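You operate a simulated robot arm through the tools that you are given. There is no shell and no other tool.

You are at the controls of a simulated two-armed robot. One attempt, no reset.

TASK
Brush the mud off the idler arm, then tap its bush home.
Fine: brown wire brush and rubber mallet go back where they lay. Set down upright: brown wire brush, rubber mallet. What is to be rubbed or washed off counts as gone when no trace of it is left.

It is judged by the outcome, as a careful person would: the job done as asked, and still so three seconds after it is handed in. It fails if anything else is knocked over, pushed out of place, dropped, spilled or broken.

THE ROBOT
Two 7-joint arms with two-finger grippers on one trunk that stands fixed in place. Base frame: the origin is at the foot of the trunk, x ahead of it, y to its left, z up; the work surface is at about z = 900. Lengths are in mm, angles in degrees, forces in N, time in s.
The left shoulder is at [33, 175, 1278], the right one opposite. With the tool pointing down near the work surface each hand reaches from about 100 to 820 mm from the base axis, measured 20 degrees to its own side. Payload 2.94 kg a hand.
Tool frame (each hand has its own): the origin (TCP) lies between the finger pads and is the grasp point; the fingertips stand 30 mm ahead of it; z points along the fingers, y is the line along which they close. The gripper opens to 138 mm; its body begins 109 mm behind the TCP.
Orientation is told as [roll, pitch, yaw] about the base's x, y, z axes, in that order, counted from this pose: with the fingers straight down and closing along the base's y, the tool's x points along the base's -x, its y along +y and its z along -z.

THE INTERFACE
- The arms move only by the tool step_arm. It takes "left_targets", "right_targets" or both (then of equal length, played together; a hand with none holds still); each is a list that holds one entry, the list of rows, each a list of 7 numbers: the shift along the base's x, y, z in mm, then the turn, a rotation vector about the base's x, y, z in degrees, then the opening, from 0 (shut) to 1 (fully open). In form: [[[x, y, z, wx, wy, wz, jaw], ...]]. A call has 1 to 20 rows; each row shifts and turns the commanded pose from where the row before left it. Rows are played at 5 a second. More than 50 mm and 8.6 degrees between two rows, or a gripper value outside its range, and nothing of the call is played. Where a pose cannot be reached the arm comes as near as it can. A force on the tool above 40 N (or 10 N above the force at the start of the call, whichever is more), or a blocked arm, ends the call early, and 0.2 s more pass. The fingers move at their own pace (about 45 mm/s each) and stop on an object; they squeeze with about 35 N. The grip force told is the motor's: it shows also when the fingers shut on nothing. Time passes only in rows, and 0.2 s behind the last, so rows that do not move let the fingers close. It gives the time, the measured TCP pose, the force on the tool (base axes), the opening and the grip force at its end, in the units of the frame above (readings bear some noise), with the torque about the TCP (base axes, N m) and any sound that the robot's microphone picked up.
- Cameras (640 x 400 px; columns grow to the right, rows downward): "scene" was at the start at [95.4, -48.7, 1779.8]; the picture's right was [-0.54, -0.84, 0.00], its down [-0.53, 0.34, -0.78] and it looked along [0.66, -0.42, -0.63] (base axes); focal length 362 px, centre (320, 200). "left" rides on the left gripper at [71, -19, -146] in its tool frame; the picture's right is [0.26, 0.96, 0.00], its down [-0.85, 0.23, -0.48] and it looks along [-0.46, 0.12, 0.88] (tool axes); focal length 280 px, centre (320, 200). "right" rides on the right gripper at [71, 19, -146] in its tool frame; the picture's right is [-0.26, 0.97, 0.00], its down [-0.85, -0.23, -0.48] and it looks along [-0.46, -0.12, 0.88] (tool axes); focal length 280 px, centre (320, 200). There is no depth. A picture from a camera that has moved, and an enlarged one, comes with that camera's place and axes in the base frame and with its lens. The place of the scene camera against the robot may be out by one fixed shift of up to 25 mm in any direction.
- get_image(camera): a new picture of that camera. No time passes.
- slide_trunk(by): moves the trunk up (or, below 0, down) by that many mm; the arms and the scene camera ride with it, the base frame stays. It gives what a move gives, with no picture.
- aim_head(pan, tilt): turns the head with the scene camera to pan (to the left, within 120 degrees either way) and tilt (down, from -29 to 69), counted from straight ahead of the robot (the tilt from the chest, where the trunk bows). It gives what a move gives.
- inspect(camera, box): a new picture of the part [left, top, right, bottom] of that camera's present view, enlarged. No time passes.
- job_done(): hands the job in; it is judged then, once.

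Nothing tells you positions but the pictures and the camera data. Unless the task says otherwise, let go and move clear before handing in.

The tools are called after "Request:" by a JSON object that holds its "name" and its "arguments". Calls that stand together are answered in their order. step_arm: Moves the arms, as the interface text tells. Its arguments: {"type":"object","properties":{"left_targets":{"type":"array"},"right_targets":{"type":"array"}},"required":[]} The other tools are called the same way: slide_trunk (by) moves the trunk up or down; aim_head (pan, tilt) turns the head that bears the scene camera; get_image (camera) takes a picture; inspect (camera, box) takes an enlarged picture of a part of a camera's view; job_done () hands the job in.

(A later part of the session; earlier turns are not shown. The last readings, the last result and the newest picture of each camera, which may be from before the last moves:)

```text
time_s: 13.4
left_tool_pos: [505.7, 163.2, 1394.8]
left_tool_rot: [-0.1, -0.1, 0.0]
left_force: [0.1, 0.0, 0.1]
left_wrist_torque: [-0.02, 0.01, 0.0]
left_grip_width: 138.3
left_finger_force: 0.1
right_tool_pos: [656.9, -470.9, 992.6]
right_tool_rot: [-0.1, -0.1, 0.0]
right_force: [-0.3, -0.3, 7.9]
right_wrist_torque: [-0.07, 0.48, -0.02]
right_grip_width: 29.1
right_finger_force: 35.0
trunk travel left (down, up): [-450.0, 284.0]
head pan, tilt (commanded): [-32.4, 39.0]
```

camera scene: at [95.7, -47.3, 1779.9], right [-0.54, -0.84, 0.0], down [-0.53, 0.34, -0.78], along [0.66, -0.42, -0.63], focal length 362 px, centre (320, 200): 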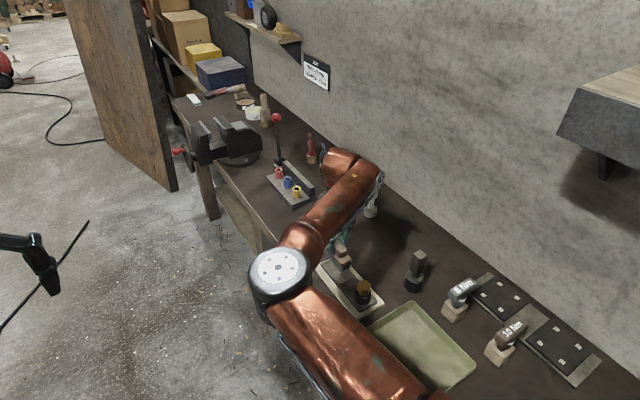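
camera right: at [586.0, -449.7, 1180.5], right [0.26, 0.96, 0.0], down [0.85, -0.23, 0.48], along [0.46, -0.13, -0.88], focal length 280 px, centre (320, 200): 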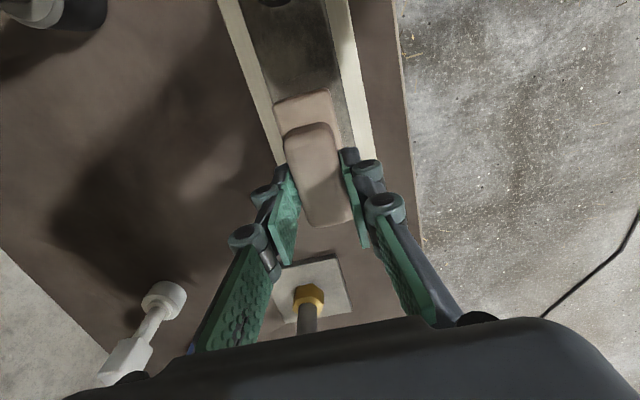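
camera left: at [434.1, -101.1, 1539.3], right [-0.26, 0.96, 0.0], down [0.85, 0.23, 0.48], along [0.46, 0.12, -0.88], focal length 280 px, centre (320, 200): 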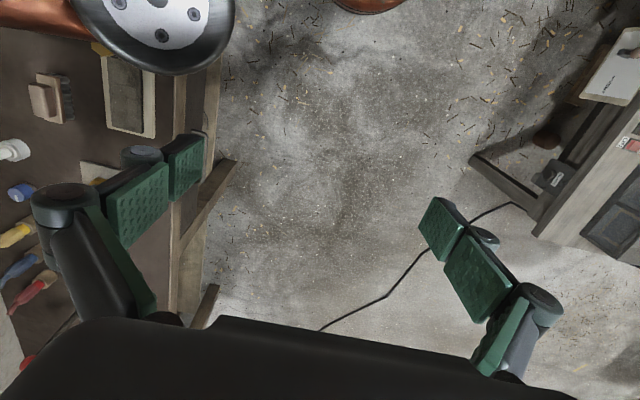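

Contact at about 8 N, so the bar top is near z≈924. I'll brush with lengthwise strokes, staying clear of the bush collar.

Request:
{"name": "step_arm", "arguments": {"right_targets": [[[15, 0, 0, 0, 0, 0, 0], [15, 0, 0, 0, 0, 0, 0], [-15, 0, 0, 0, 0, 0, 0], [-15, 0, 0, 0, 0, 0, 0], [-15, 0, 0, 0, 0, 0, 0], [-15, 0, 0, 0, 0, 0, 0], [-15, 0, 0, 0, 0, 0, 0], [-5, 0, 0, 0, 0, 0, 0], [15, 0, 0, 0, 0, 0, 0], [15, 0, 0, 0, 0, 0, 0], [15, 0, 0, 0, 0, 0, 0], [15, 0, 0, 0, 0, 0, 0], [15, 0, 0, 0, 0, 0, 0]]]}}

Request:
{"name": "get_image", "arguments": {"camera": "right"}}

Request:
{"name": "inspect", "arguments": {"camera": "right", "box": [200, 0, 360, 130]}}

Request:
{"name": "inspect", "arguments": {"camera": "scene", "box": [300, 220, 400, 320]}}

```text
time_s: 16.2
left_tool_pos: [503.5, 163.6, 1395.3]
left_tool_rot: [-0.1, -0.2, 0.0]
left_force: [-0.2, -0.2, 1.1]
left_wrist_torque: [0.0, -0.01, -0.02]
left_grip_width: 138.1
left_finger_force: 0.1
right_tool_pos: [680.7, -469.8, 992.2]
right_tool_rot: [-0.2, -0.1, 0.0]
right_force: [-5.8, 1.1, 23.2]
right_wrist_torque: [0.04, 0.77, -0.03]
right_grip_width: 29.1
right_finger_force: 35.3
trunk travel left (down, up): [-450.0, 284.0]
head pan, tilt (commanded): [-32.4, 39.0]
```

```text
taken
camera right: at [608.9, -450.2, 1137.6], right [0.26, 0.96, 0.0], down [0.85, -0.23, 0.48], along [0.46, -0.13, -0.88], focal length 280 px, centre (320, 200)
```

right: 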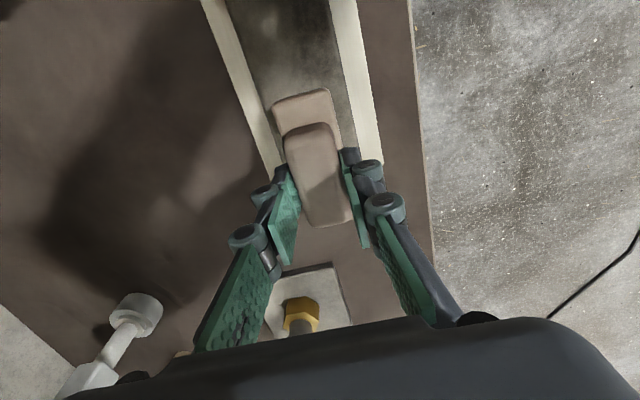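

```text
3.08 times, centred on (280, 65) of right
camera zoom: at [608.9, -450.2, 1137.6], right [0.26, 0.96, 0.0], down [0.85, -0.23, 0.48], along [0.46, -0.13, -0.88], focal length 863 px, centre (443, 615)
```

zoom: 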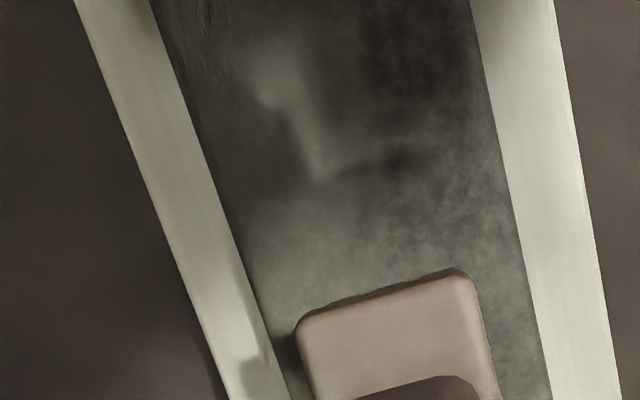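

```text
4.00 times, centred on (350, 270) of scene
camera zoom: at [91.9, -46.3, 1780.2], right [-0.54, -0.84, 0.0], down [-0.53, 0.34, -0.78], along [0.66, -0.42, -0.63], focal length 1446 px, centre (200, -80)
```

zoom: 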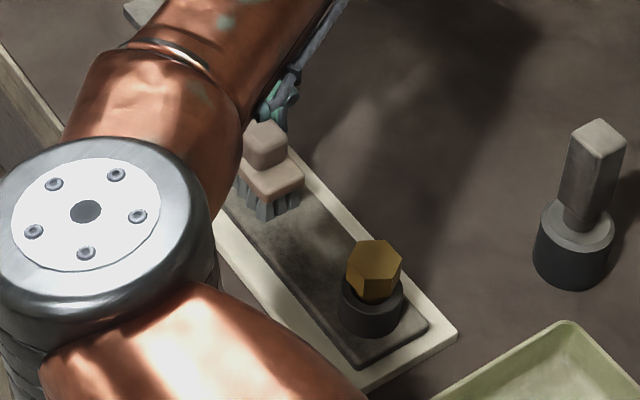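

The force rose to 23 N at the far end, still acceptable. I'll ease up about 1 mm and brush the +y and -y lanes.

Request:
{"name": "step_arm", "arguments": {"right_targets": [[[0, 8, 1, 0, 0, 0, 0], [0, 8, 0, 0, 0, 0, 0], [-15, 0, 0, 0, 0, 0, 0], [-16, 0, 0, 0, 0, 0, 0], [-16, 0, 0, 0, 0, 0, 0], [-16, 0, 0, 0, 0, 0, 0], [-15, 0, 0, 0, 0, 0, 0], [15, 0, 0, 0, 0, 0, 0], [16, 0, 0, 0, 0, 0, 0], [16, 0, 0, 0, 0, 0, 0], [16, 0, 0, 0, 0, 0, 0], [15, 0, 0, 0, 0, 0, 0], [10, 0, 0, 0, 0, 0, 0], [0, 0, 0, 0, 0, 0, 0]]]}}

Request:
{"name": "step_arm", "arguments": {"right_targets": [[[0, -10, 0, 0, 0, 0, 0], [0, -10, 0, 0, 0, 0, 0], [0, -12, 0, 0, 0, 0, 0], [-17, 0, 0, 0, 0, 0, 0], [-17, 0, 0, 0, 0, 0, 0], [-17, 0, 0, 0, 0, 0, 0], [-17, 0, 0, 0, 0, 0, 0], [-19, 0, 0, 0, 0, 0, 0], [17, 0, 0, 0, 0, 0, 0], [17, 0, 0, 0, 0, 0, 0], [17, 0, 0, 0, 0, 0, 0], [17, 0, 0, 0, 0, 0, 0], [19, 0, 0, 0, 0, 0, 0], [0, 0, 0, 0, 0, 0, 0]]]}}

```text
time_s: 19.2
left_tool_pos: [504.7, 163.0, 1394.6]
left_tool_rot: [0.0, -0.1, 0.0]
left_force: [-1.2, 0.0, 0.9]
left_wrist_torque: [0.01, -0.03, -0.02]
left_grip_width: 138.0
left_finger_force: 0.1
right_tool_pos: [691.1, -454.0, 991.8]
right_tool_rot: [0.0, -0.1, -0.1]
right_force: [-5.1, 0.5, 17.5]
right_wrist_torque: [0.03, 0.58, 0.01]
right_grip_width: 29.2
right_finger_force: 34.5
trunk travel left (down, up): [-450.0, 284.0]
head pan, tilt (commanded): [-32.4, 39.0]
```

```text
time_s: 22.2
left_tool_pos: [504.9, 163.6, 1394.1]
left_tool_rot: [-0.2, -0.2, 0.1]
left_force: [0.4, 0.4, 0.1]
left_wrist_torque: [0.01, -0.02, -0.04]
left_grip_width: 138.1
left_finger_force: 0.0
right_tool_pos: [691.0, -484.3, 992.0]
right_tool_rot: [0.0, -0.2, 0.1]
right_force: [-4.0, 0.2, 16.7]
right_wrist_torque: [0.05, 0.57, 0.04]
right_grip_width: 29.1
right_finger_force: 35.5
trunk travel left (down, up): [-450.0, 284.0]
head pan, tilt (commanded): [-32.4, 39.0]
```

All three lanes are brushed. I'll lift and move back above the brush's place to inspect the bar from the same viewpoint as before.

Request:
{"name": "step_arm", "arguments": {"right_targets": [[[0, 0, 20, 0, 0, 0, 0], [0, 0, 25, 0, 0, 0, 0], [-7, -30, 25, 0, 0, 0, 0], [-7, -32, 25, 0, 0, 0, 0], [-7, -32, 25, 0, 0, 0, 0], [0, -33, 0, 0, 0, 0, 0], [0, 0, 0, 0, 0, 0, 0], [0, 0, 0, 0, 0, 0, 0]]]}}

Request:
{"name": "get_image", "arguments": {"camera": "right"}}

Request:
{"name": "inspect", "arguments": {"camera": "right", "box": [390, 0, 500, 130]}}

Request:
{"name": "inspect", "arguments": {"camera": "scene", "box": [305, 245, 385, 325]}}

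```text
time_s: 24.0
left_tool_pos: [505.3, 160.1, 1393.4]
left_tool_rot: [0.0, 0.0, 0.2]
left_force: [0.1, -0.2, -0.4]
left_wrist_torque: [0.0, -0.02, -0.01]
left_grip_width: 137.9
left_finger_force: 0.1
right_tool_pos: [674.2, -613.1, 1109.1]
right_tool_rot: [0.0, 0.0, 0.1]
right_force: [-0.3, 0.3, -1.8]
right_wrist_torque: [0.04, -0.01, 0.03]
right_grip_width: 29.3
right_finger_force: 35.7
trunk travel left (down, up): [-450.0, 284.0]
head pan, tilt (commanded): [-32.4, 39.0]
```

```text
taken
camera right: at [603.0, -594.8, 1255.2], right [0.26, 0.97, 0.0], down [0.85, -0.23, 0.48], along [0.46, -0.12, -0.88], focal length 280 px, centre (320, 200)
```

right: 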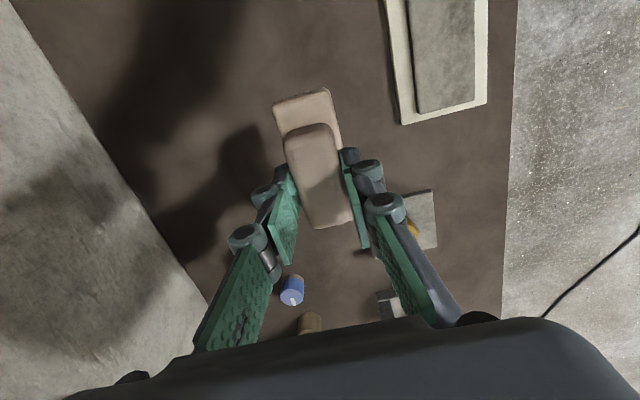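

```text
3.08 times, centred on (445, 65) of right
camera zoom: at [603.0, -594.8, 1255.2], right [0.26, 0.97, 0.0], down [0.85, -0.23, 0.48], along [0.46, -0.12, -0.88], focal length 863 px, centre (-65, 615)
```

zoom: 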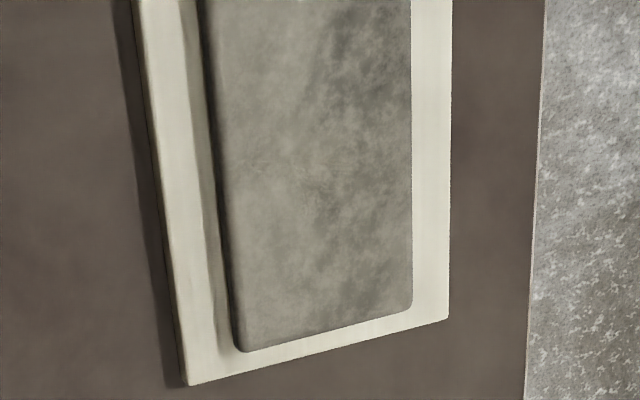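

```text
5.00 times, centred on (345, 285) of scene
camera zoom: at [95.3, -49.4, 1779.8], right [-0.54, -0.84, 0.0], down [-0.53, 0.34, -0.78], along [0.66, -0.42, -0.63], focal length 1808 px, centre (195, -225)
```

zoom: 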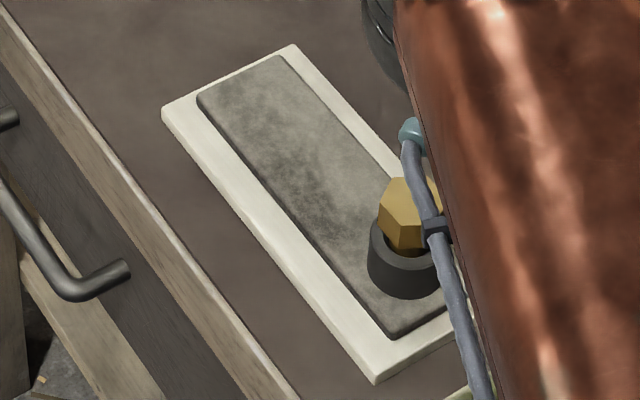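

The film and specks are gone from the visible part of the bar. I'll zoom in more to check for any remaining traces, especially near the bush and the edges.

Request:
{"name": "inspect", "arguments": {"camera": "scene", "box": [325, 250, 365, 290]}}

Request:
{"name": "inspect", "arguments": {"camera": "scene", "box": [345, 275, 395, 315]}}

Request:
{"name": "inspect", "arguments": {"camera": "right", "box": [400, 0, 490, 60]}}

Request:
{"name": "inspect", "arguments": {"camera": "right", "box": [400, 60, 490, 120]}}

```text
10.00 times, centred on (345, 270) of scene
camera zoom: at [95.3, -49.4, 1779.8], right [-0.54, -0.84, 0.0], down [-0.53, 0.34, -0.78], along [0.66, -0.42, -0.63], focal length 3615 px, centre (70, -500)
```

zoom: 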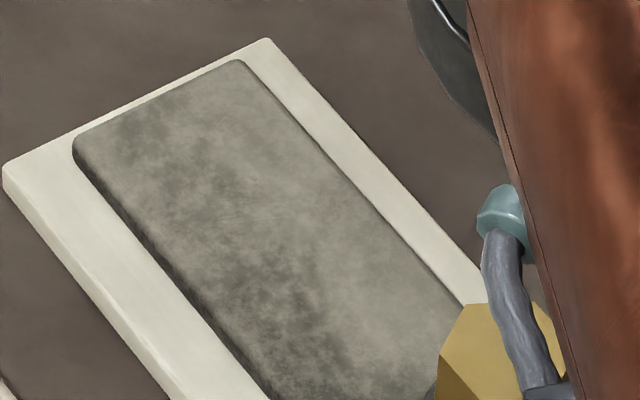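

```text
10.00 times, centred on (370, 295) of scene
camera zoom: at [95.3, -49.4, 1779.8], right [-0.54, -0.84, 0.0], down [-0.53, 0.34, -0.78], along [0.66, -0.42, -0.63], focal length 3615 px, centre (-180, -750)
```

zoom: 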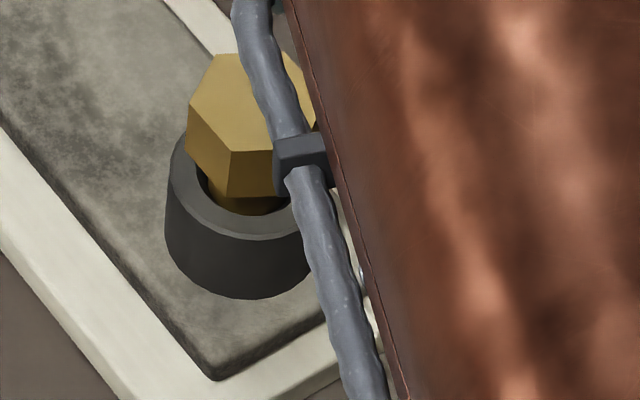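

```text
6.67 times, centred on (445, 30) of right
camera zoom: at [603.0, -594.8, 1255.2], right [0.26, 0.97, 0.0], down [0.85, -0.23, 0.48], along [0.46, -0.12, -0.88], focal length 1869 px, centre (-513, 1333)
```

zoom: 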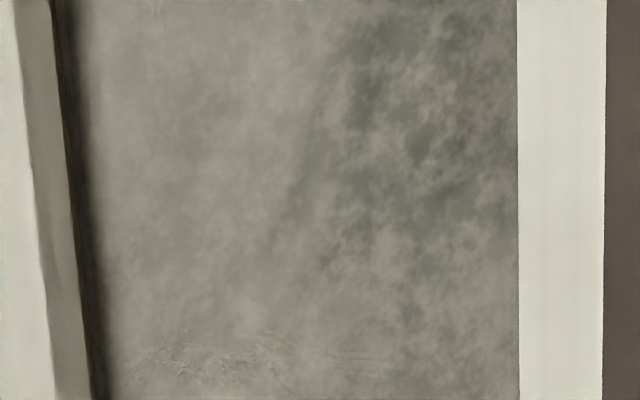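

```text
6.67 times, centred on (445, 90) of right
camera zoom: at [603.0, -594.8, 1255.2], right [0.26, 0.97, 0.0], down [0.85, -0.23, 0.48], along [0.46, -0.12, -0.88], focal length 1869 px, centre (-513, 933)
```

zoom: 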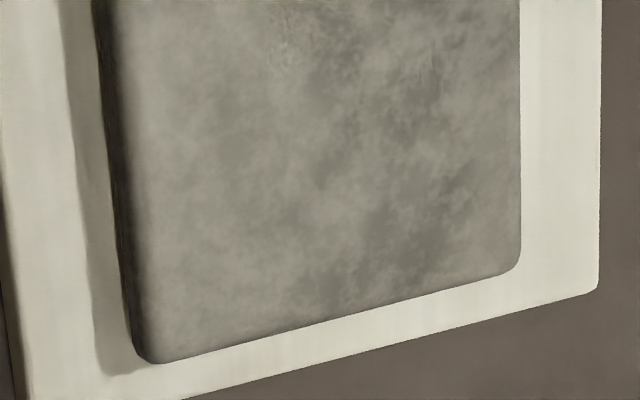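

The bar looks like clean steel mottling. I'll check the near-bush section from a lower-x viewpoint, keeping the brush high above the mallet.

Request:
{"name": "step_arm", "arguments": {"right_targets": [[[-20, 10, 20, 0, 0, 0, 0], [-35, 10, 20, 0, 0, 0, 0], [-40, 10, 0, 0, 0, 0, 0], [-40, 10, 0, 0, 0, 0, 0], [-35, 0, 0, 0, 0, 0, 0], [0, 0, 0, 0, 0, 0, 0], [0, 0, 0, 0, 0, 0, 0]]]}}

Request:
{"name": "get_image", "arguments": {"camera": "right"}}

Request:
{"name": "inspect", "arguments": {"camera": "right", "box": [350, 60, 460, 240]}}

Request:
{"name": "inspect", "arguments": {"camera": "scene", "box": [305, 245, 385, 325]}}

```text
time_s: 25.6
left_tool_pos: [506.5, 162.7, 1393.3]
left_tool_rot: [0.1, 0.1, -0.1]
left_force: [0.2, -0.6, 0.5]
left_wrist_torque: [-0.02, 0.01, 0.01]
left_grip_width: 138.1
left_finger_force: 0.1
right_tool_pos: [500.9, -575.1, 1153.6]
right_tool_rot: [-0.1, 0.0, -0.1]
right_force: [0.2, 0.7, -0.5]
right_wrist_torque: [-0.02, 0.03, 0.0]
right_grip_width: 29.2
right_finger_force: 34.6
trunk travel left (down, up): [-450.0, 284.0]
head pan, tilt (commanded): [-32.4, 39.0]
```

```text
taken
camera right: at [429.2, -555.4, 1299.0], right [0.26, 0.97, 0.0], down [0.85, -0.23, 0.48], along [0.46, -0.13, -0.88], focal length 280 px, centre (320, 200)
```

right: 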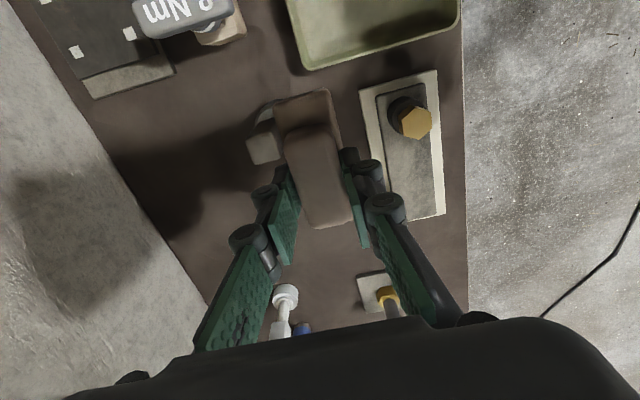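

```text
2.22 times, centred on (405, 150) of right
camera zoom: at [429.2, -555.4, 1299.0], right [0.26, 0.97, 0.0], down [0.85, -0.23, 0.48], along [0.46, -0.13, -0.88], focal length 623 px, centre (131, 311)
```

zoom: 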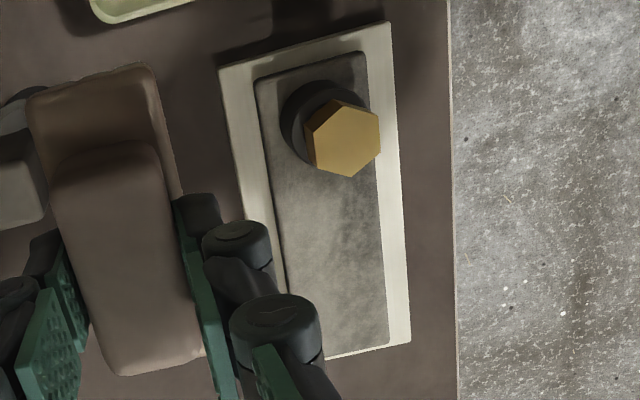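

```text
5.00 times, centred on (345, 285) of scene
camera zoom: at [95.1, -48.5, 1779.9], right [-0.54, -0.84, 0.0], down [-0.53, 0.34, -0.78], along [0.66, -0.42, -0.63], focal length 1808 px, centre (195, -225)
```

zoom: 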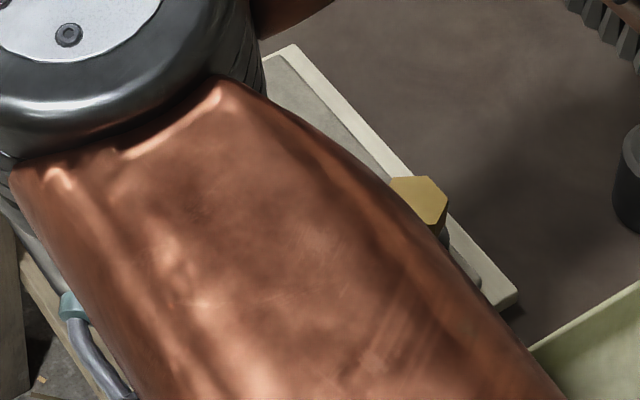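

Request:
{"name": "inspect", "arguments": {"camera": "right", "box": [370, 80, 450, 150]}}

Request:
{"name": "inspect", "arguments": {"camera": "right", "box": [380, 130, 450, 220]}}

```text
5.71 times, centred on (410, 115) of right
camera zoom: at [429.2, -555.4, 1299.0], right [0.26, 0.97, 0.0], down [0.85, -0.23, 0.48], along [0.46, -0.13, -0.88], focal length 1602 px, centre (-194, 686)
```

zoom: 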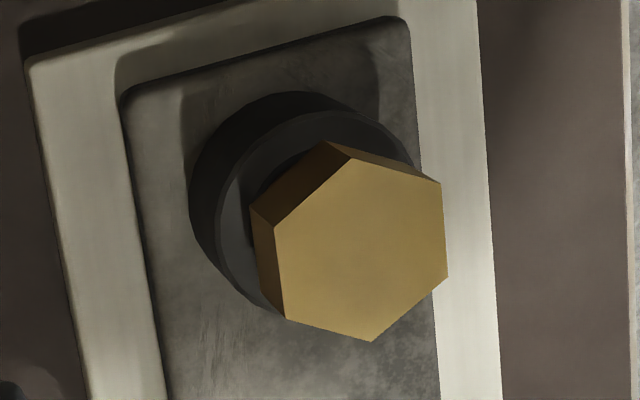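

```text
4.44 times, centred on (415, 175) of right
camera zoom: at [429.2, -555.4, 1299.0], right [0.26, 0.97, 0.0], down [0.85, -0.23, 0.48], along [0.46, -0.13, -0.88], focal length 1246 px, centre (-102, 311)
```

zoom: 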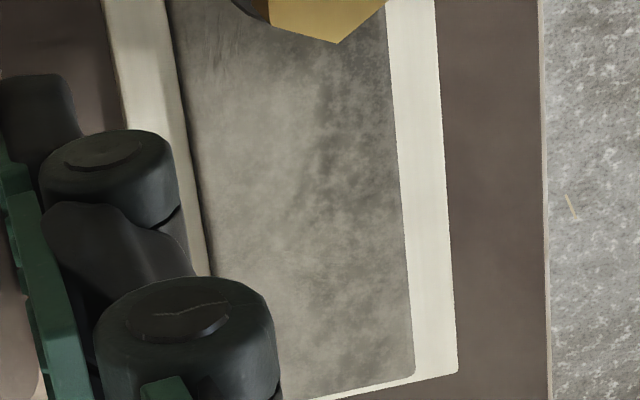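

It looks clean, but a careful worker would give it one more pass along in-between lanes, so I'll do a second light pass.

Request:
{"name": "step_arm", "arguments": {"right_targets": [[[35, 20, 0, 0, 0, 0, 0], [40, 22, -20, 0, 0, 0, 0], [40, 23, -25, 0, 0, 0, 0], [38, 23, -25, 0, 0, 0, 0], [0, 23, -25, 0, 0, 0, 0], [0, 0, -25, 0, 0, 0, 0], [0, 0, -22, 0, 0, 0, 0], [0, 0, -10, 0, 0, 0, 0], [0, 0, -5, 0, 0, 0, 0], [0, 0, -3, 0, 0, 0, 0], [0, 0, 0, 0, 0, 0, 0]]]}}

```text
refused: row 3 steps farther than a row can; nothing moved
```

A row was too long; I'll shorten the steps.

Request:
{"name": "step_arm", "arguments": {"right_targets": [[[35, 20, 0, 0, 0, 0, 0], [40, 22, -15, 0, 0, 0, 0], [40, 22, -15, 0, 0, 0, 0], [38, 22, -20, 0, 0, 0, 0], [0, 25, -30, 0, 0, 0, 0], [0, 0, -30, 0, 0, 0, 0], [0, 0, -30, 0, 0, 0, 0], [0, 0, -12, 0, 0, 0, 0], [0, 0, -5, 0, 0, 0, 0], [0, 0, -3, 0, 0, 0, 0], [0, 0, 0, 0, 0, 0, 0]]]}}

```text
time_s: 28.0
left_tool_pos: [507.0, 160.4, 1393.7]
left_tool_rot: [-0.1, -0.1, 0.0]
left_force: [0.2, 0.1, -0.5]
left_wrist_torque: [0.02, -0.04, 0.01]
left_grip_width: 138.0
left_finger_force: 0.0
right_tool_pos: [654.9, -462.4, 991.9]
right_tool_rot: [0.1, 0.0, 0.1]
right_force: [0.9, 0.3, -1.4]
right_wrist_torque: [-0.01, 0.01, 0.0]
right_grip_width: 29.2
right_finger_force: 34.8
trunk travel left (down, up): [-450.0, 284.0]
head pan, tilt (commanded): [-32.4, 39.0]
```

Request:
{"name": "step_arm", "arguments": {"right_targets": [[[0, 0, -1.5, 0, 0, 0, 0], [0, 0, -1.5, 0, 0, 0, 0], [0, 0, 0, 0, 0, 0, 0]]]}}

```text
time_s: 28.8
left_tool_pos: [505.0, 162.0, 1394.6]
left_tool_rot: [-0.1, -0.1, 0.0]
left_force: [0.0, 0.0, 0.4]
left_wrist_torque: [-0.03, -0.02, 0.02]
left_grip_width: 137.8
left_finger_force: 0.0
right_tool_pos: [654.3, -462.8, 992.1]
right_tool_rot: [-0.2, -0.2, 0.0]
right_force: [-0.3, -2.2, 17.3]
right_wrist_torque: [-0.04, 0.47, 0.01]
right_grip_width: 29.1
right_finger_force: 34.3
trunk travel left (down, up): [-450.0, 284.0]
head pan, tilt (commanded): [-32.4, 39.0]
```

Contact again at about 17 N. I'll ease up slightly and do the second pass.

Request:
{"name": "step_arm", "arguments": {"right_targets": [[[16, 0, 1.5, 0, 0, 0, 0], [16, 0, 0, 0, 0, 0, 0], [-16, 0, 0, 0, 0, 0, 0], [-16, 0, 0, 0, 0, 0, 0], [-16, 0, 0, 0, 0, 0, 0], [-17, 0, 0, 0, 0, 0, 0], [-16, 0, 0, 0, 0, 0, 0], [0, -8, 0, 0, 0, 0, 0], [0, -8, 0, 0, 0, 0, 0], [16, 0, 0, 0, 0, 0, 0], [16, 0, 0, 0, 0, 0, 0], [16, 0, 0, 0, 0, 0, 0], [16, 0, 0, 0, 0, 0, 0], [17, 0, 0, 0, 0, 0, 0], [0, 0, 0, 0, 0, 0, 0]]]}}

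Request:
{"name": "step_arm", "arguments": {"right_targets": [[[0, -8, 0, 0, 0, 0, 0], [-16, 0, 0, 0, 0, 0, 0], [-16, 0, 0, 0, 0, 0, 0], [-16, 0, 0, 0, 0, 0, 0], [-16, 0, 0, 0, 0, 0, 0], [-15, 0, 0, 0, 0, 0, 0], [0, 10, 0, 0, 0, 0, 0], [0, 11, 0, 0, 0, 0, 0], [0, 11, 0, 0, 0, 0, 0], [16, 0, 0, 0, 0, 0, 0], [16, 0, 0, 0, 0, 0, 0], [16, 0, 0, 0, 0, 0, 0], [16, 0, 0, 0, 0, 0, 0], [15, 0, 0, 0, 0, 0, 0], [0, 0, 0, 0, 0, 0, 0]]]}}

```text
time_s: 32.0
left_tool_pos: [504.5, 162.1, 1393.9]
left_tool_rot: [0.0, 0.0, 0.0]
left_force: [0.4, 0.0, -0.8]
left_wrist_torque: [-0.02, 0.02, -0.01]
left_grip_width: 138.1
left_finger_force: 0.1
right_tool_pos: [685.3, -476.8, 991.2]
right_tool_rot: [0.1, 0.0, 0.0]
right_force: [-5.4, 0.7, 11.8]
right_wrist_torque: [0.03, 0.11, -0.01]
right_grip_width: 29.3
right_finger_force: 35.1
trunk travel left (down, up): [-450.0, 284.0]
head pan, tilt (commanded): [-32.4, 39.0]
```

```text
time_s: 35.2
left_tool_pos: [503.3, 163.9, 1394.2]
left_tool_rot: [-0.1, -0.2, 0.0]
left_force: [0.6, -1.0, 0.7]
left_wrist_torque: [-0.03, 0.01, 0.02]
left_grip_width: 137.9
left_finger_force: 0.1
right_tool_pos: [684.6, -453.0, 991.1]
right_tool_rot: [-0.1, -0.2, 0.0]
right_force: [-7.9, 2.2, 26.7]
right_wrist_torque: [0.1, 0.57, -0.01]
right_grip_width: 29.3
right_finger_force: 35.2
trunk travel left (down, up): [-450.0, 284.0]
head pan, tilt (commanded): [-32.4, 39.0]
```

The second pass is done. I'll lift and move over the brush's original spot.

Request:
{"name": "step_arm", "arguments": {"right_targets": [[[0, 0, 20, 0, 0, 0, 0], [0, 0, 30, 0, 0, 0, 0], [-5, -30, 10, 0, 0, 0, 0], [-5, -32, 0, 0, 0, 0, 0], [-5, -32, 0, 0, 0, 0, 0], [0, -32, 0, 0, 0, 0, 0], [0, -33, 0, 0, 0, 0, 0], [0, 0, 0, 0, 0, 0, 0], [0, 0, 0, 0, 0, 0, 0]]]}}

Request:
{"name": "get_image", "arguments": {"camera": "right"}}

Request:
{"name": "inspect", "arguments": {"camera": "scene", "box": [305, 245, 385, 325]}}

Request:
{"name": "inspect", "arguments": {"camera": "right", "box": [420, 0, 540, 150]}}

```text
time_s: 37.2
left_tool_pos: [506.6, 161.1, 1392.3]
left_tool_rot: [0.0, 0.0, 0.0]
left_force: [-0.5, -0.3, 0.3]
left_wrist_torque: [0.0, 0.02, -0.03]
left_grip_width: 137.9
left_finger_force: 0.0
right_tool_pos: [668.8, -615.8, 1048.1]
right_tool_rot: [0.1, 0.0, 0.0]
right_force: [0.2, -0.4, -1.5]
right_wrist_torque: [-0.01, -0.02, -0.03]
right_grip_width: 29.2
right_finger_force: 34.5
trunk travel left (down, up): [-450.0, 284.0]
head pan, tilt (commanded): [-32.4, 39.0]
```

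```text
taken
camera right: at [598.0, -597.0, 1194.1], right [0.26, 0.97, 0.0], down [0.85, -0.23, 0.48], along [0.46, -0.12, -0.88], focal length 280 px, centre (320, 200)
```

right: 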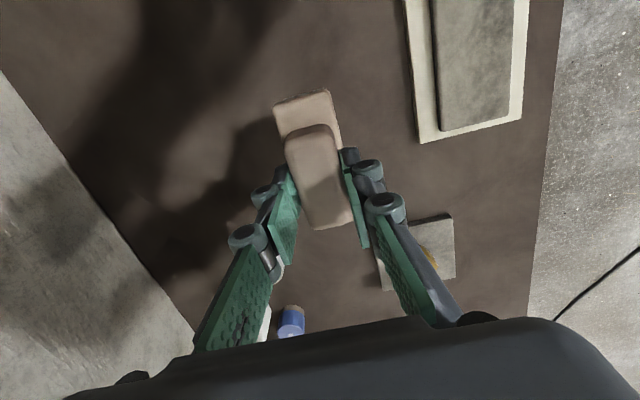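

```text
5.00 times, centred on (345, 285) of scene
camera zoom: at [95.2, -49.4, 1779.8], right [-0.54, -0.84, 0.0], down [-0.53, 0.34, -0.78], along [0.66, -0.42, -0.63], focal length 1808 px, centre (195, -225)
```

zoom: 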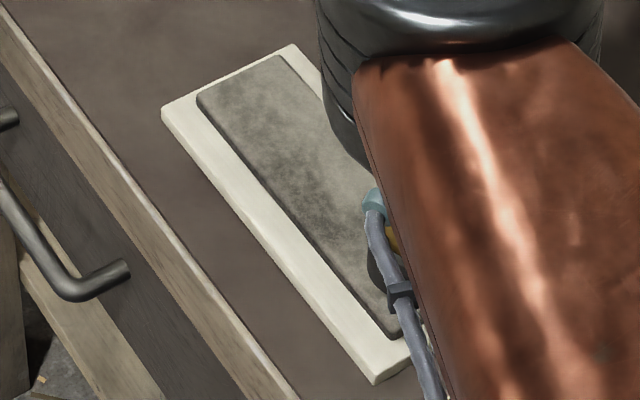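

```text
2.67 times, centred on (480, 75) of right
camera zoom: at [598.0, -597.0, 1194.1], right [0.26, 0.97, 0.0], down [0.85, -0.23, 0.48], along [0.46, -0.12, -0.88], focal length 748 px, centre (-107, 533)
```

zoom: 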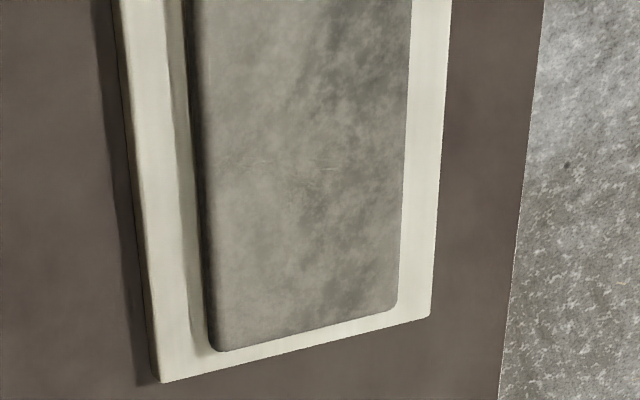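

The bar is clean and the jig hasn't moved. Now I'll set the brush back on its spot, lowering gently until it touches.

Request:
{"name": "step_arm", "arguments": {"right_targets": [[[0, 0, -25, 0, 0, 0, 0], [0, 0, -25, 0, 0, 0, 0], [0, 0, -18, 0, 0, 0, 0], [0, 0, -7, 0, 0, 0, 0], [0, 0, -3, 0, 0, 0, 0], [0, 0, 0, 0, 0, 0, 0], [0, 0, 0, 0, 0, 0, 0]]]}}

Request:
{"name": "step_arm", "arguments": {"right_targets": [[[0, 0, -1.5, 0, 0, 0, 0], [0, 0, -1, 0, 0, 0, 0], [0, 0, -1, 0, 0, 0, 0], [0, 0, 0, 0, 0, 0, 0]]]}}

```text
time_s: 38.8
left_tool_pos: [506.9, 161.3, 1393.5]
left_tool_rot: [0.1, 0.0, 0.0]
left_force: [0.8, 0.2, 0.0]
left_wrist_torque: [0.03, -0.03, 0.02]
left_grip_width: 137.9
left_finger_force: 0.1
right_tool_pos: [671.3, -613.7, 968.8]
right_tool_rot: [-0.1, 0.0, 0.0]
right_force: [0.4, 0.5, -1.3]
right_wrist_torque: [-0.01, 0.05, -0.01]
right_grip_width: 29.1
right_finger_force: 34.8
trunk travel left (down, up): [-450.0, 284.0]
head pan, tilt (commanded): [-32.4, 39.0]
```

```text
time_s: 39.8
left_tool_pos: [507.8, 162.0, 1393.7]
left_tool_rot: [0.0, -0.1, 0.0]
left_force: [1.1, 0.0, -0.7]
left_wrist_torque: [0.01, -0.02, 0.03]
left_grip_width: 138.0
left_finger_force: 0.1
right_tool_pos: [670.4, -613.0, 966.9]
right_tool_rot: [0.0, 0.0, 0.0]
right_force: [0.0, -0.5, -1.2]
right_wrist_torque: [0.04, 0.02, 0.01]
right_grip_width: 29.1
right_finger_force: 35.2
trunk travel left (down, up): [-450.0, 284.0]
head pan, tilt (commanded): [-32.4, 39.0]
```

Request:
{"name": "step_arm", "arguments": {"right_targets": [[[0, 0, -1, 0, 0, 0, 0], [0, 0, 0, 0, 0, 0, 0]]]}}

Request:
{"name": "step_arm", "arguments": {"right_targets": [[[0, 0, -1, 0, 0, 0, 0], [0, 0, 0, 0, 0, 0, 0]]]}}

```text
time_s: 40.4
left_tool_pos: [506.4, 161.5, 1394.1]
left_tool_rot: [-0.2, -0.1, 0.0]
left_force: [0.1, 0.0, -0.3]
left_wrist_torque: [-0.03, -0.03, 0.0]
left_grip_width: 138.1
left_finger_force: 0.1
right_tool_pos: [671.0, -613.6, 967.1]
right_tool_rot: [0.0, -0.1, 0.0]
right_force: [-1.9, 0.0, 6.1]
right_wrist_torque: [0.01, -0.24, 0.01]
right_grip_width: 29.2
right_finger_force: 34.8
trunk travel left (down, up): [-450.0, 284.0]
head pan, tilt (commanded): [-32.4, 39.0]
```

```text
time_s: 41.0
left_tool_pos: [505.3, 161.6, 1393.8]
left_tool_rot: [-0.1, -0.1, 0.0]
left_force: [-0.4, -0.3, -0.3]
left_wrist_torque: [0.0, -0.01, 0.02]
left_grip_width: 138.3
left_finger_force: 0.0
right_tool_pos: [671.3, -614.5, 967.2]
right_tool_rot: [-0.1, -0.2, -0.1]
right_force: [2.4, -2.9, 13.3]
right_wrist_torque: [-0.12, -0.23, -0.01]
right_grip_width: 29.2
right_finger_force: 35.3
trunk travel left (down, up): [-450.0, 284.0]
head pan, tilt (commanded): [-32.4, 39.0]
```

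The brush is seated on the bench. I'll relieve the pressure, open the fingers and rise.

Request:
{"name": "step_arm", "arguments": {"right_targets": [[[0, 0, 1, 0, 0, 0, 0], [0, 0, 0, 0, 0, 0, 0.3], [0, 0, 0, 0, 0, 0, 0.42], [0, 0, 0, 0, 0, 0, 0.42], [0, 0, 0, 0, 0, 0, 0.42]]]}}

Request:
{"name": "step_arm", "arguments": {"right_targets": [[[0, 0, 15, 0, 0, 0, 0.42], [0, 0, 25, 0, 0, 0, 0.42], [0, 0, 35, 0, 0, 0, 0.42], [0, 0, 35, 0, 0, 0, 0.42], [0, 0, 34, 0, 0, 0, 0.42], [0, 0, 0, 0, 0, 0, 0.42], [0, 0, 0, 0, 0, 0, 0.42]]]}}

Request:
{"name": "get_image", "arguments": {"camera": "right"}}

Request:
{"name": "inspect", "arguments": {"camera": "right", "box": [280, 55, 370, 170]}}

```text
time_s: 42.2
left_tool_pos: [506.6, 160.2, 1394.4]
left_tool_rot: [0.0, 0.0, 0.0]
left_force: [-0.2, -0.2, -0.7]
left_wrist_torque: [-0.02, 0.02, -0.02]
left_grip_width: 137.8
left_finger_force: 0.0
right_tool_pos: [671.8, -614.1, 966.8]
right_tool_rot: [0.0, -0.1, 0.1]
right_force: [0.3, 0.5, -1.0]
right_wrist_torque: [0.03, 0.02, 0.0]
right_grip_width: 57.9
right_finger_force: 0.1
trunk travel left (down, up): [-450.0, 284.0]
head pan, tilt (commanded): [-32.4, 39.0]
```

```text
time_s: 43.8
left_tool_pos: [507.7, 161.6, 1393.3]
left_tool_rot: [0.0, 0.0, -0.1]
left_force: [0.1, -0.1, 0.2]
left_wrist_torque: [0.02, -0.03, -0.02]
left_grip_width: 137.9
left_finger_force: 0.0
right_tool_pos: [669.3, -612.5, 1110.6]
right_tool_rot: [-0.1, -0.1, 0.0]
right_force: [0.5, 1.0, 0.9]
right_wrist_torque: [-0.01, -0.01, 0.01]
right_grip_width: 58.0
right_finger_force: 0.0
trunk travel left (down, up): [-450.0, 284.0]
head pan, tilt (commanded): [-32.4, 39.0]
```

```text
taken
camera right: at [598.1, -593.8, 1256.9], right [0.26, 0.97, 0.0], down [0.85, -0.23, 0.48], along [0.46, -0.13, -0.88], focal length 280 px, centre (320, 200)
```

right: 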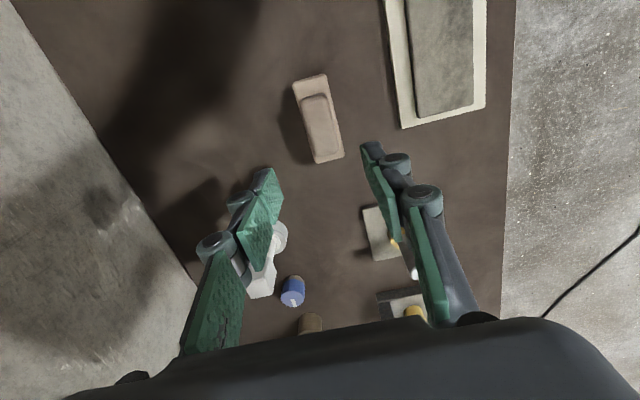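

```text
3.48 times, centred on (325, 112) of right
camera zoom: at [598.1, -593.8, 1256.9], right [0.26, 0.97, 0.0], down [0.85, -0.23, 0.48], along [0.46, -0.13, -0.88], focal length 975 px, centre (303, 504)
```

zoom: 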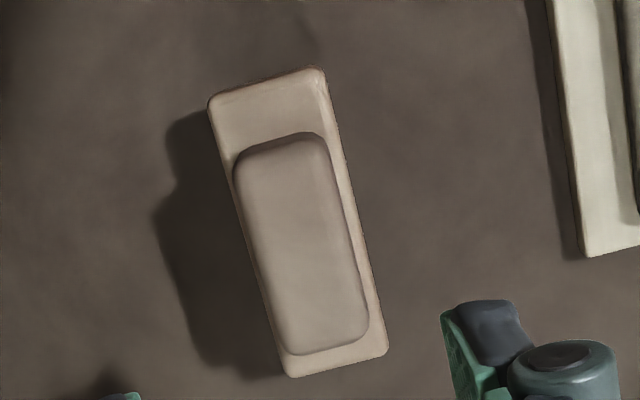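

The brush is back in its spot, upright. Next is the rubber mallet near (502,-636); I'll hover over it and measure.

Request:
{"name": "step_arm", "arguments": {"right_targets": [[[-30, -4, 5, 0, 0, 0, 0.5], [-35, -5, 5, 0, 0, 0, 0.5], [-35, -5, 0, 0, 0, 0, 0.5], [-35, -4, 0, 0, 0, 0, 0.5], [-35, -4, 0, 0, 0, 0, 0.5], [0, 0, 0, 0, 0, 0, 0.5], [0, 0, 0, 0, 0, 0, 0.5]]]}}

Request:
{"name": "get_image", "arguments": {"camera": "right"}}

Request:
{"name": "inspect", "arguments": {"camera": "right", "box": [260, 50, 380, 180]}}

Request:
{"name": "inspect", "arguments": {"camera": "scene", "box": [320, 240, 440, 320]}}

```text
time_s: 45.4
left_tool_pos: [506.0, 160.7, 1393.8]
left_tool_rot: [-0.1, 0.0, -0.1]
left_force: [-0.4, 0.3, 0.1]
left_wrist_torque: [0.01, 0.0, -0.02]
left_grip_width: 138.2
left_finger_force: 0.0
right_tool_pos: [503.3, -638.6, 1119.8]
right_tool_rot: [-0.1, 0.0, 0.1]
right_force: [0.5, -0.8, 0.3]
right_wrist_torque: [-0.02, 0.03, 0.03]
right_grip_width: 68.9
right_finger_force: 0.1
trunk travel left (down, up): [-450.0, 284.0]
head pan, tilt (commanded): [-32.4, 39.0]
```

```text
taken
camera right: at [433.1, -618.7, 1266.8], right [0.26, 0.97, 0.0], down [0.85, -0.23, 0.48], along [0.46, -0.13, -0.88], focal length 280 px, centre (320, 200)
```

right: 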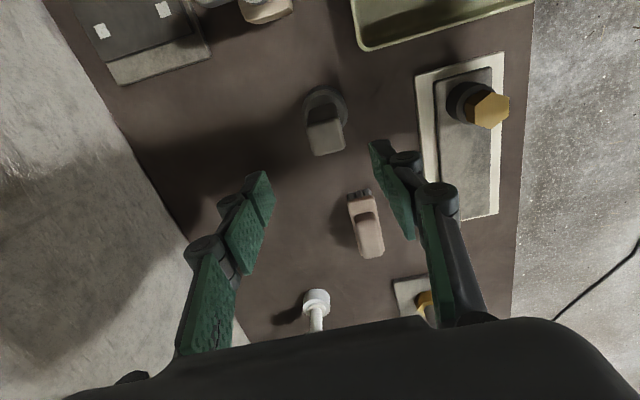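

```text
3.08 times, centred on (320, 115) of right
camera zoom: at [433.1, -618.7, 1266.8], right [0.26, 0.97, 0.0], down [0.85, -0.23, 0.48], along [0.46, -0.13, -0.88], focal length 863 px, centre (320, 462)
```

zoom: 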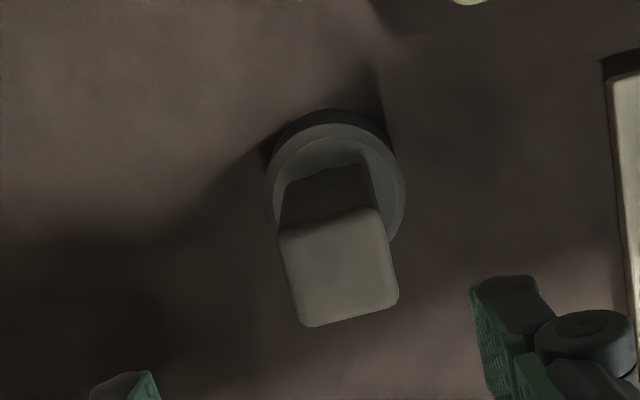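

```text
5.00 times, centred on (380, 280) of scene
camera zoom: at [95.0, -48.5, 1779.9], right [-0.54, -0.84, 0.0], down [-0.53, 0.34, -0.78], along [0.66, -0.42, -0.63], focal length 1808 px, centre (20, -200)
```

zoom: 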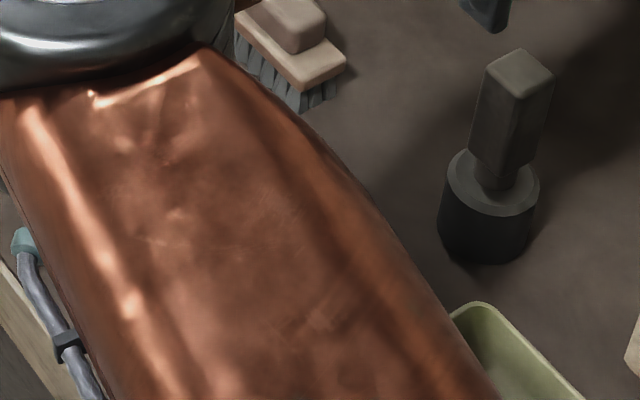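

The mallet's handle is a 27 mm square block centred at (496,-631), with its top near z≈1038. I'll centre on it, descend and grip deep on the handle.

Request:
{"name": "step_arm", "arguments": {"right_targets": [[[-6, 5, 0, 0, 0, 0, 0.5], [0, 0, -20, 0, 0, 0, 0.5], [0, 0, -25, 0, 0, 0, 0.5], [0, 0, 0, 0, 0, 0, 0.5], [0, 0, 0, 0, 0, 0, 0.5]]]}}

Request:
{"name": "get_image", "arguments": {"camera": "right"}}

Request:
{"name": "inspect", "arguments": {"camera": "right", "box": [230, 60, 430, 200]}}

Request:
{"name": "inspect", "arguments": {"camera": "right", "box": [430, 50, 570, 180]}}

```text
time_s: 46.6
left_tool_pos: [507.0, 161.2, 1394.2]
left_tool_rot: [0.0, 0.0, -0.1]
left_force: [-0.1, -0.2, -0.3]
left_wrist_torque: [0.06, 0.0, 0.01]
left_grip_width: 138.2
left_finger_force: 0.0
right_tool_pos: [496.8, -630.8, 1074.9]
right_tool_rot: [0.0, 0.0, 0.0]
right_force: [-0.8, -0.7, -0.7]
right_wrist_torque: [-0.02, 0.0, 0.0]
right_grip_width: 69.1
right_finger_force: 0.1
trunk travel left (down, up): [-450.0, 284.0]
head pan, tilt (commanded): [-32.4, 39.0]
```

```text
taken
camera right: at [424.9, -611.5, 1221.5], right [0.26, 0.97, 0.0], down [0.85, -0.23, 0.48], along [0.46, -0.13, -0.88], focal length 280 px, centre (320, 200)
```

right: 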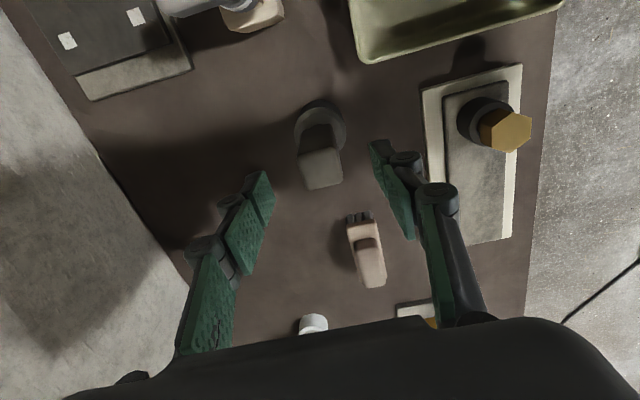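

```text
2.86 times, centred on (330, 130) of right
camera zoom: at [424.9, -611.5, 1221.5], right [0.26, 0.97, 0.0], down [0.85, -0.23, 0.48], along [0.46, -0.13, -0.88], focal length 801 px, centre (291, 400)
```

zoom: 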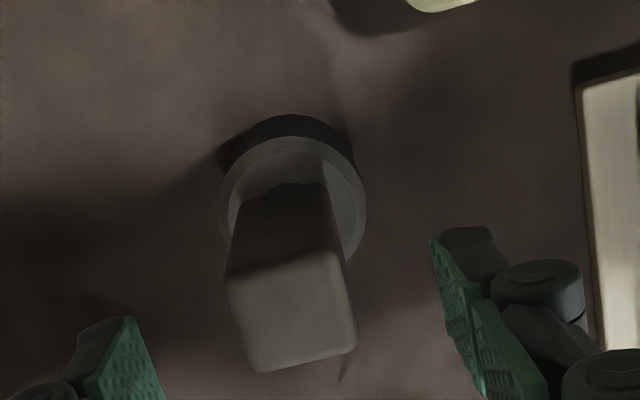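

```text
3.08 times, centred on (500, 115) of right
camera zoom: at [424.9, -611.5, 1221.5], right [0.26, 0.97, 0.0], down [0.85, -0.23, 0.48], along [0.46, -0.13, -0.88], focal length 863 px, centre (-234, 462)
```

zoom: 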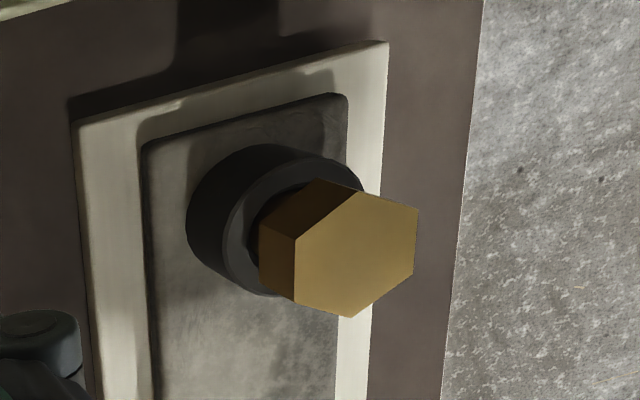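

Well centred on the handle. I'll descend and close.

Request:
{"name": "step_arm", "arguments": {"right_targets": [[[0, 0, -20, 0, 0, 0, 0.5], [0, 0, -20, 0, 0, 0, 0.5], [0, 0, -16, 0, 0, 0, 0.5], [0, 0, -10, 0, 0, 0, 0.5], [0, 0, 0, 0, 0, 0, 0.5], [0, 0, 0, 0, 0, 0, 0.5]]]}}

Request:
{"name": "get_image", "arguments": {"camera": "right"}}

```text
time_s: 48.0
left_tool_pos: [506.7, 161.3, 1393.2]
left_tool_rot: [0.0, -0.1, 0.0]
left_force: [-0.5, -0.5, 1.0]
left_wrist_torque: [-0.02, 0.01, -0.02]
left_grip_width: 137.9
left_finger_force: 0.1
right_tool_pos: [496.4, -631.4, 1008.8]
right_tool_rot: [0.0, 0.0, 0.0]
right_force: [-0.3, 0.4, -0.5]
right_wrist_torque: [0.05, 0.0, 0.02]
right_grip_width: 68.9
right_finger_force: 0.1
trunk travel left (down, up): [-450.0, 284.0]
head pan, tilt (commanded): [-32.4, 39.0]
```

```text
taken
camera right: at [424.6, -612.0, 1155.0], right [0.26, 0.97, 0.0], down [0.85, -0.23, 0.48], along [0.46, -0.13, -0.88], focal length 280 px, centre (320, 200)
```

right: 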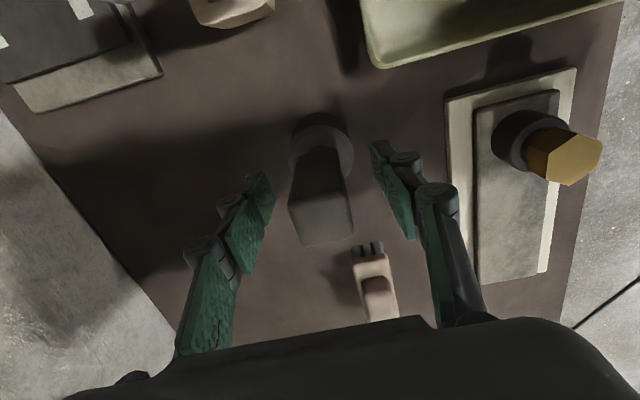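

Request:
{"name": "step_arm", "arguments": {"right_targets": [[[0, 0, 0, 0, 0, 0, 0.25], [0, 0, 0, 0, 0, 0, 0], [0, 0, 0, 0, 0, 0, 0], [0, 0, 0, 0, 0, 0, 0], [0, 0, 0, 0, 0, 0, 0]]]}}

Request:
{"name": "get_image", "arguments": {"camera": "right"}}

```text
time_s: 49.2
left_tool_pos: [506.6, 161.6, 1392.7]
left_tool_rot: [0.0, -0.1, 0.0]
left_force: [0.3, 0.2, 0.4]
left_wrist_torque: [0.01, -0.02, -0.01]
left_grip_width: 137.8
left_finger_force: 0.1
right_tool_pos: [495.1, -631.1, 1009.9]
right_tool_rot: [0.0, -0.1, 0.0]
right_force: [-1.0, 0.4, 0.6]
right_wrist_torque: [0.0, -0.02, 0.02]
right_grip_width: 31.2
right_finger_force: 34.5
trunk travel left (down, up): [-450.0, 284.0]
head pan, tilt (commanded): [-32.4, 39.0]
```

```text
taken
camera right: at [424.5, -611.9, 1155.1], right [0.26, 0.97, 0.0], down [0.85, -0.23, 0.48], along [0.46, -0.13, -0.88], focal length 280 px, centre (320, 200)
```

right: 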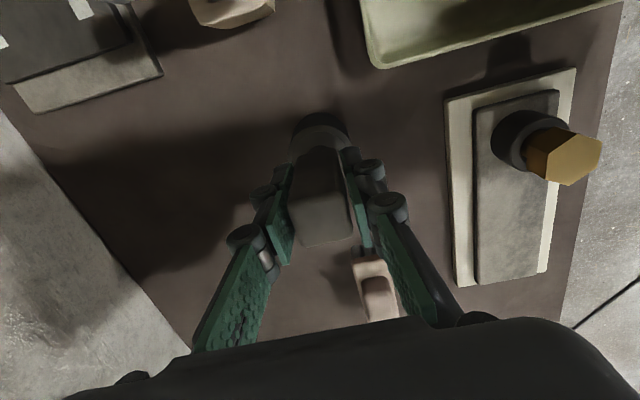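

The mallet is held (31 mm, about 35 N). Its set-down pose is (496.1,-631.2,1010.2). I'll lift it and carry it over the bush at about (527.6,-472.7).

Request:
{"name": "step_arm", "arguments": {"right_targets": [[[0, 0, 15, 0, 0, 0, 0], [0, 0, 30, 0, 0, 0, 0], [0, 0, 40, 0, 0, 0, 0], [0, 0, 40, 0, 0, 0, 0], [0, 0, 15, 0, 0, 0, 0], [7, 35, 0, 0, 0, 0, 0], [8, 40, 0, 0, 0, 0, 0], [8, 40, 0, 0, 0, 0, 0], [8.5, 43.5, 0, 0, 0, 0, 0], [0, 0, 0, 0, 0, 0, 0], [0, 0, 0, 0, 0, 0, 0], [0, 0, 0, 0, 0, 0, 0]]]}}

Request:
{"name": "get_image", "arguments": {"camera": "right"}}

Request:
{"name": "get_image", "arguments": {"camera": "scene"}}

```text
time_s: 51.8
left_tool_pos: [506.2, 160.9, 1393.3]
left_tool_rot: [0.1, 0.1, 0.1]
left_force: [-1.0, 0.1, -0.3]
left_wrist_torque: [0.01, 0.01, -0.03]
left_grip_width: 138.0
left_finger_force: 0.0
right_tool_pos: [527.9, -470.2, 1151.6]
right_tool_rot: [0.0, 0.0, 0.0]
right_force: [-0.7, -1.0, -4.9]
right_wrist_torque: [0.04, 0.0, 0.02]
right_grip_width: 31.3
right_finger_force: 35.0
trunk travel left (down, up): [-450.0, 284.0]
head pan, tilt (commanded): [-32.4, 39.0]
```

```text
taken
camera right: at [457.2, -451.2, 1297.8], right [0.26, 0.97, 0.0], down [0.85, -0.23, 0.48], along [0.46, -0.13, -0.88], focal length 280 px, centre (320, 200)
```

right: 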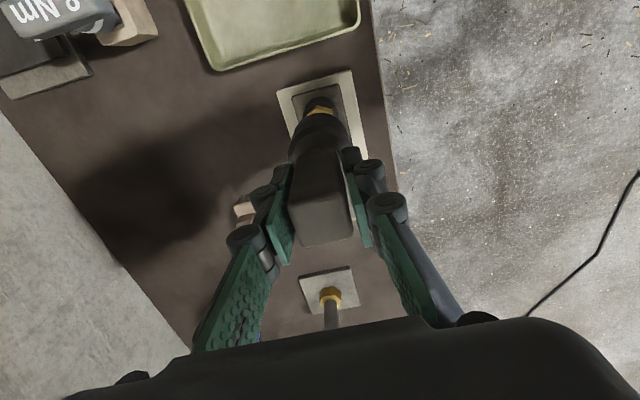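

```text
taken
camera scene: at [95.7, -48.6, 1779.8], right [-0.54, -0.84, 0.0], down [-0.53, 0.34, -0.78], along [0.66, -0.42, -0.63], focal length 362 px, centre (320, 200)
```

scene: 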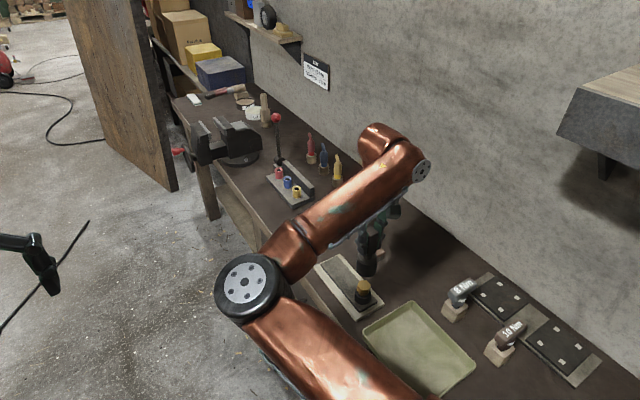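

The mallet is above the bush. I'll lower it to just above the bush and check alignment.

Request:
{"name": "step_arm", "arguments": {"right_targets": [[[0, 0, -15, 0, 0, 0, 0], [0, 0, -15, 0, 0, 0, 0], [0, 0, -10, 0, 0, 0, 0], [0, 0, -4, 0, 0, 0, 0], [0, 0, 0, 0, 0, 0, 0], [0, 0, 0, 0, 0, 0, 0]]]}}

Request:
{"name": "inspect", "arguments": {"camera": "scene", "box": [320, 230, 420, 330]}}

Request:
{"name": "inspect", "arguments": {"camera": "right", "box": [270, 60, 390, 180]}}

```text
time_s: 53.2
left_tool_pos: [506.2, 162.0, 1392.4]
left_tool_rot: [0.0, 0.1, 0.0]
left_force: [0.2, 0.7, -0.8]
left_wrist_torque: [0.0, -0.01, 0.02]
left_grip_width: 138.1
left_finger_force: 0.0
right_tool_pos: [526.5, -471.4, 1106.6]
right_tool_rot: [-0.2, 0.0, 0.0]
right_force: [0.0, 0.2, -5.1]
right_wrist_torque: [-0.02, 0.01, -0.03]
right_grip_width: 31.3
right_finger_force: 35.1
trunk travel left (down, up): [-450.0, 284.0]
head pan, tilt (commanded): [-32.4, 39.0]
```

```text
4.00 times, centred on (370, 280) of scene
camera zoom: at [95.9, -48.6, 1779.8], right [-0.54, -0.84, 0.0], down [-0.53, 0.34, -0.78], along [0.66, -0.42, -0.63], focal length 1446 px, centre (120, -120)
```

zoom: 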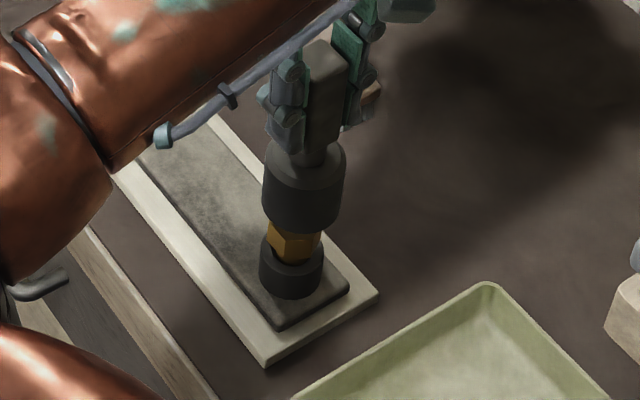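

```text
3.33 times, centred on (330, 120) of right
camera zoom: at [456.3, -452.4, 1252.9], right [0.26, 0.97, 0.0], down [0.85, -0.23, 0.48], along [0.46, -0.13, -0.88], focal length 935 px, centre (287, 467)
```

zoom: 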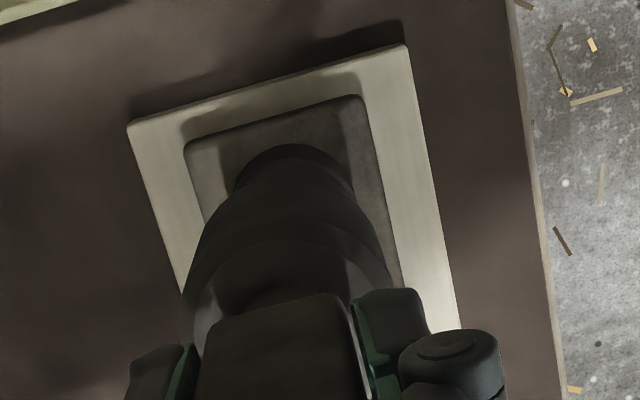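

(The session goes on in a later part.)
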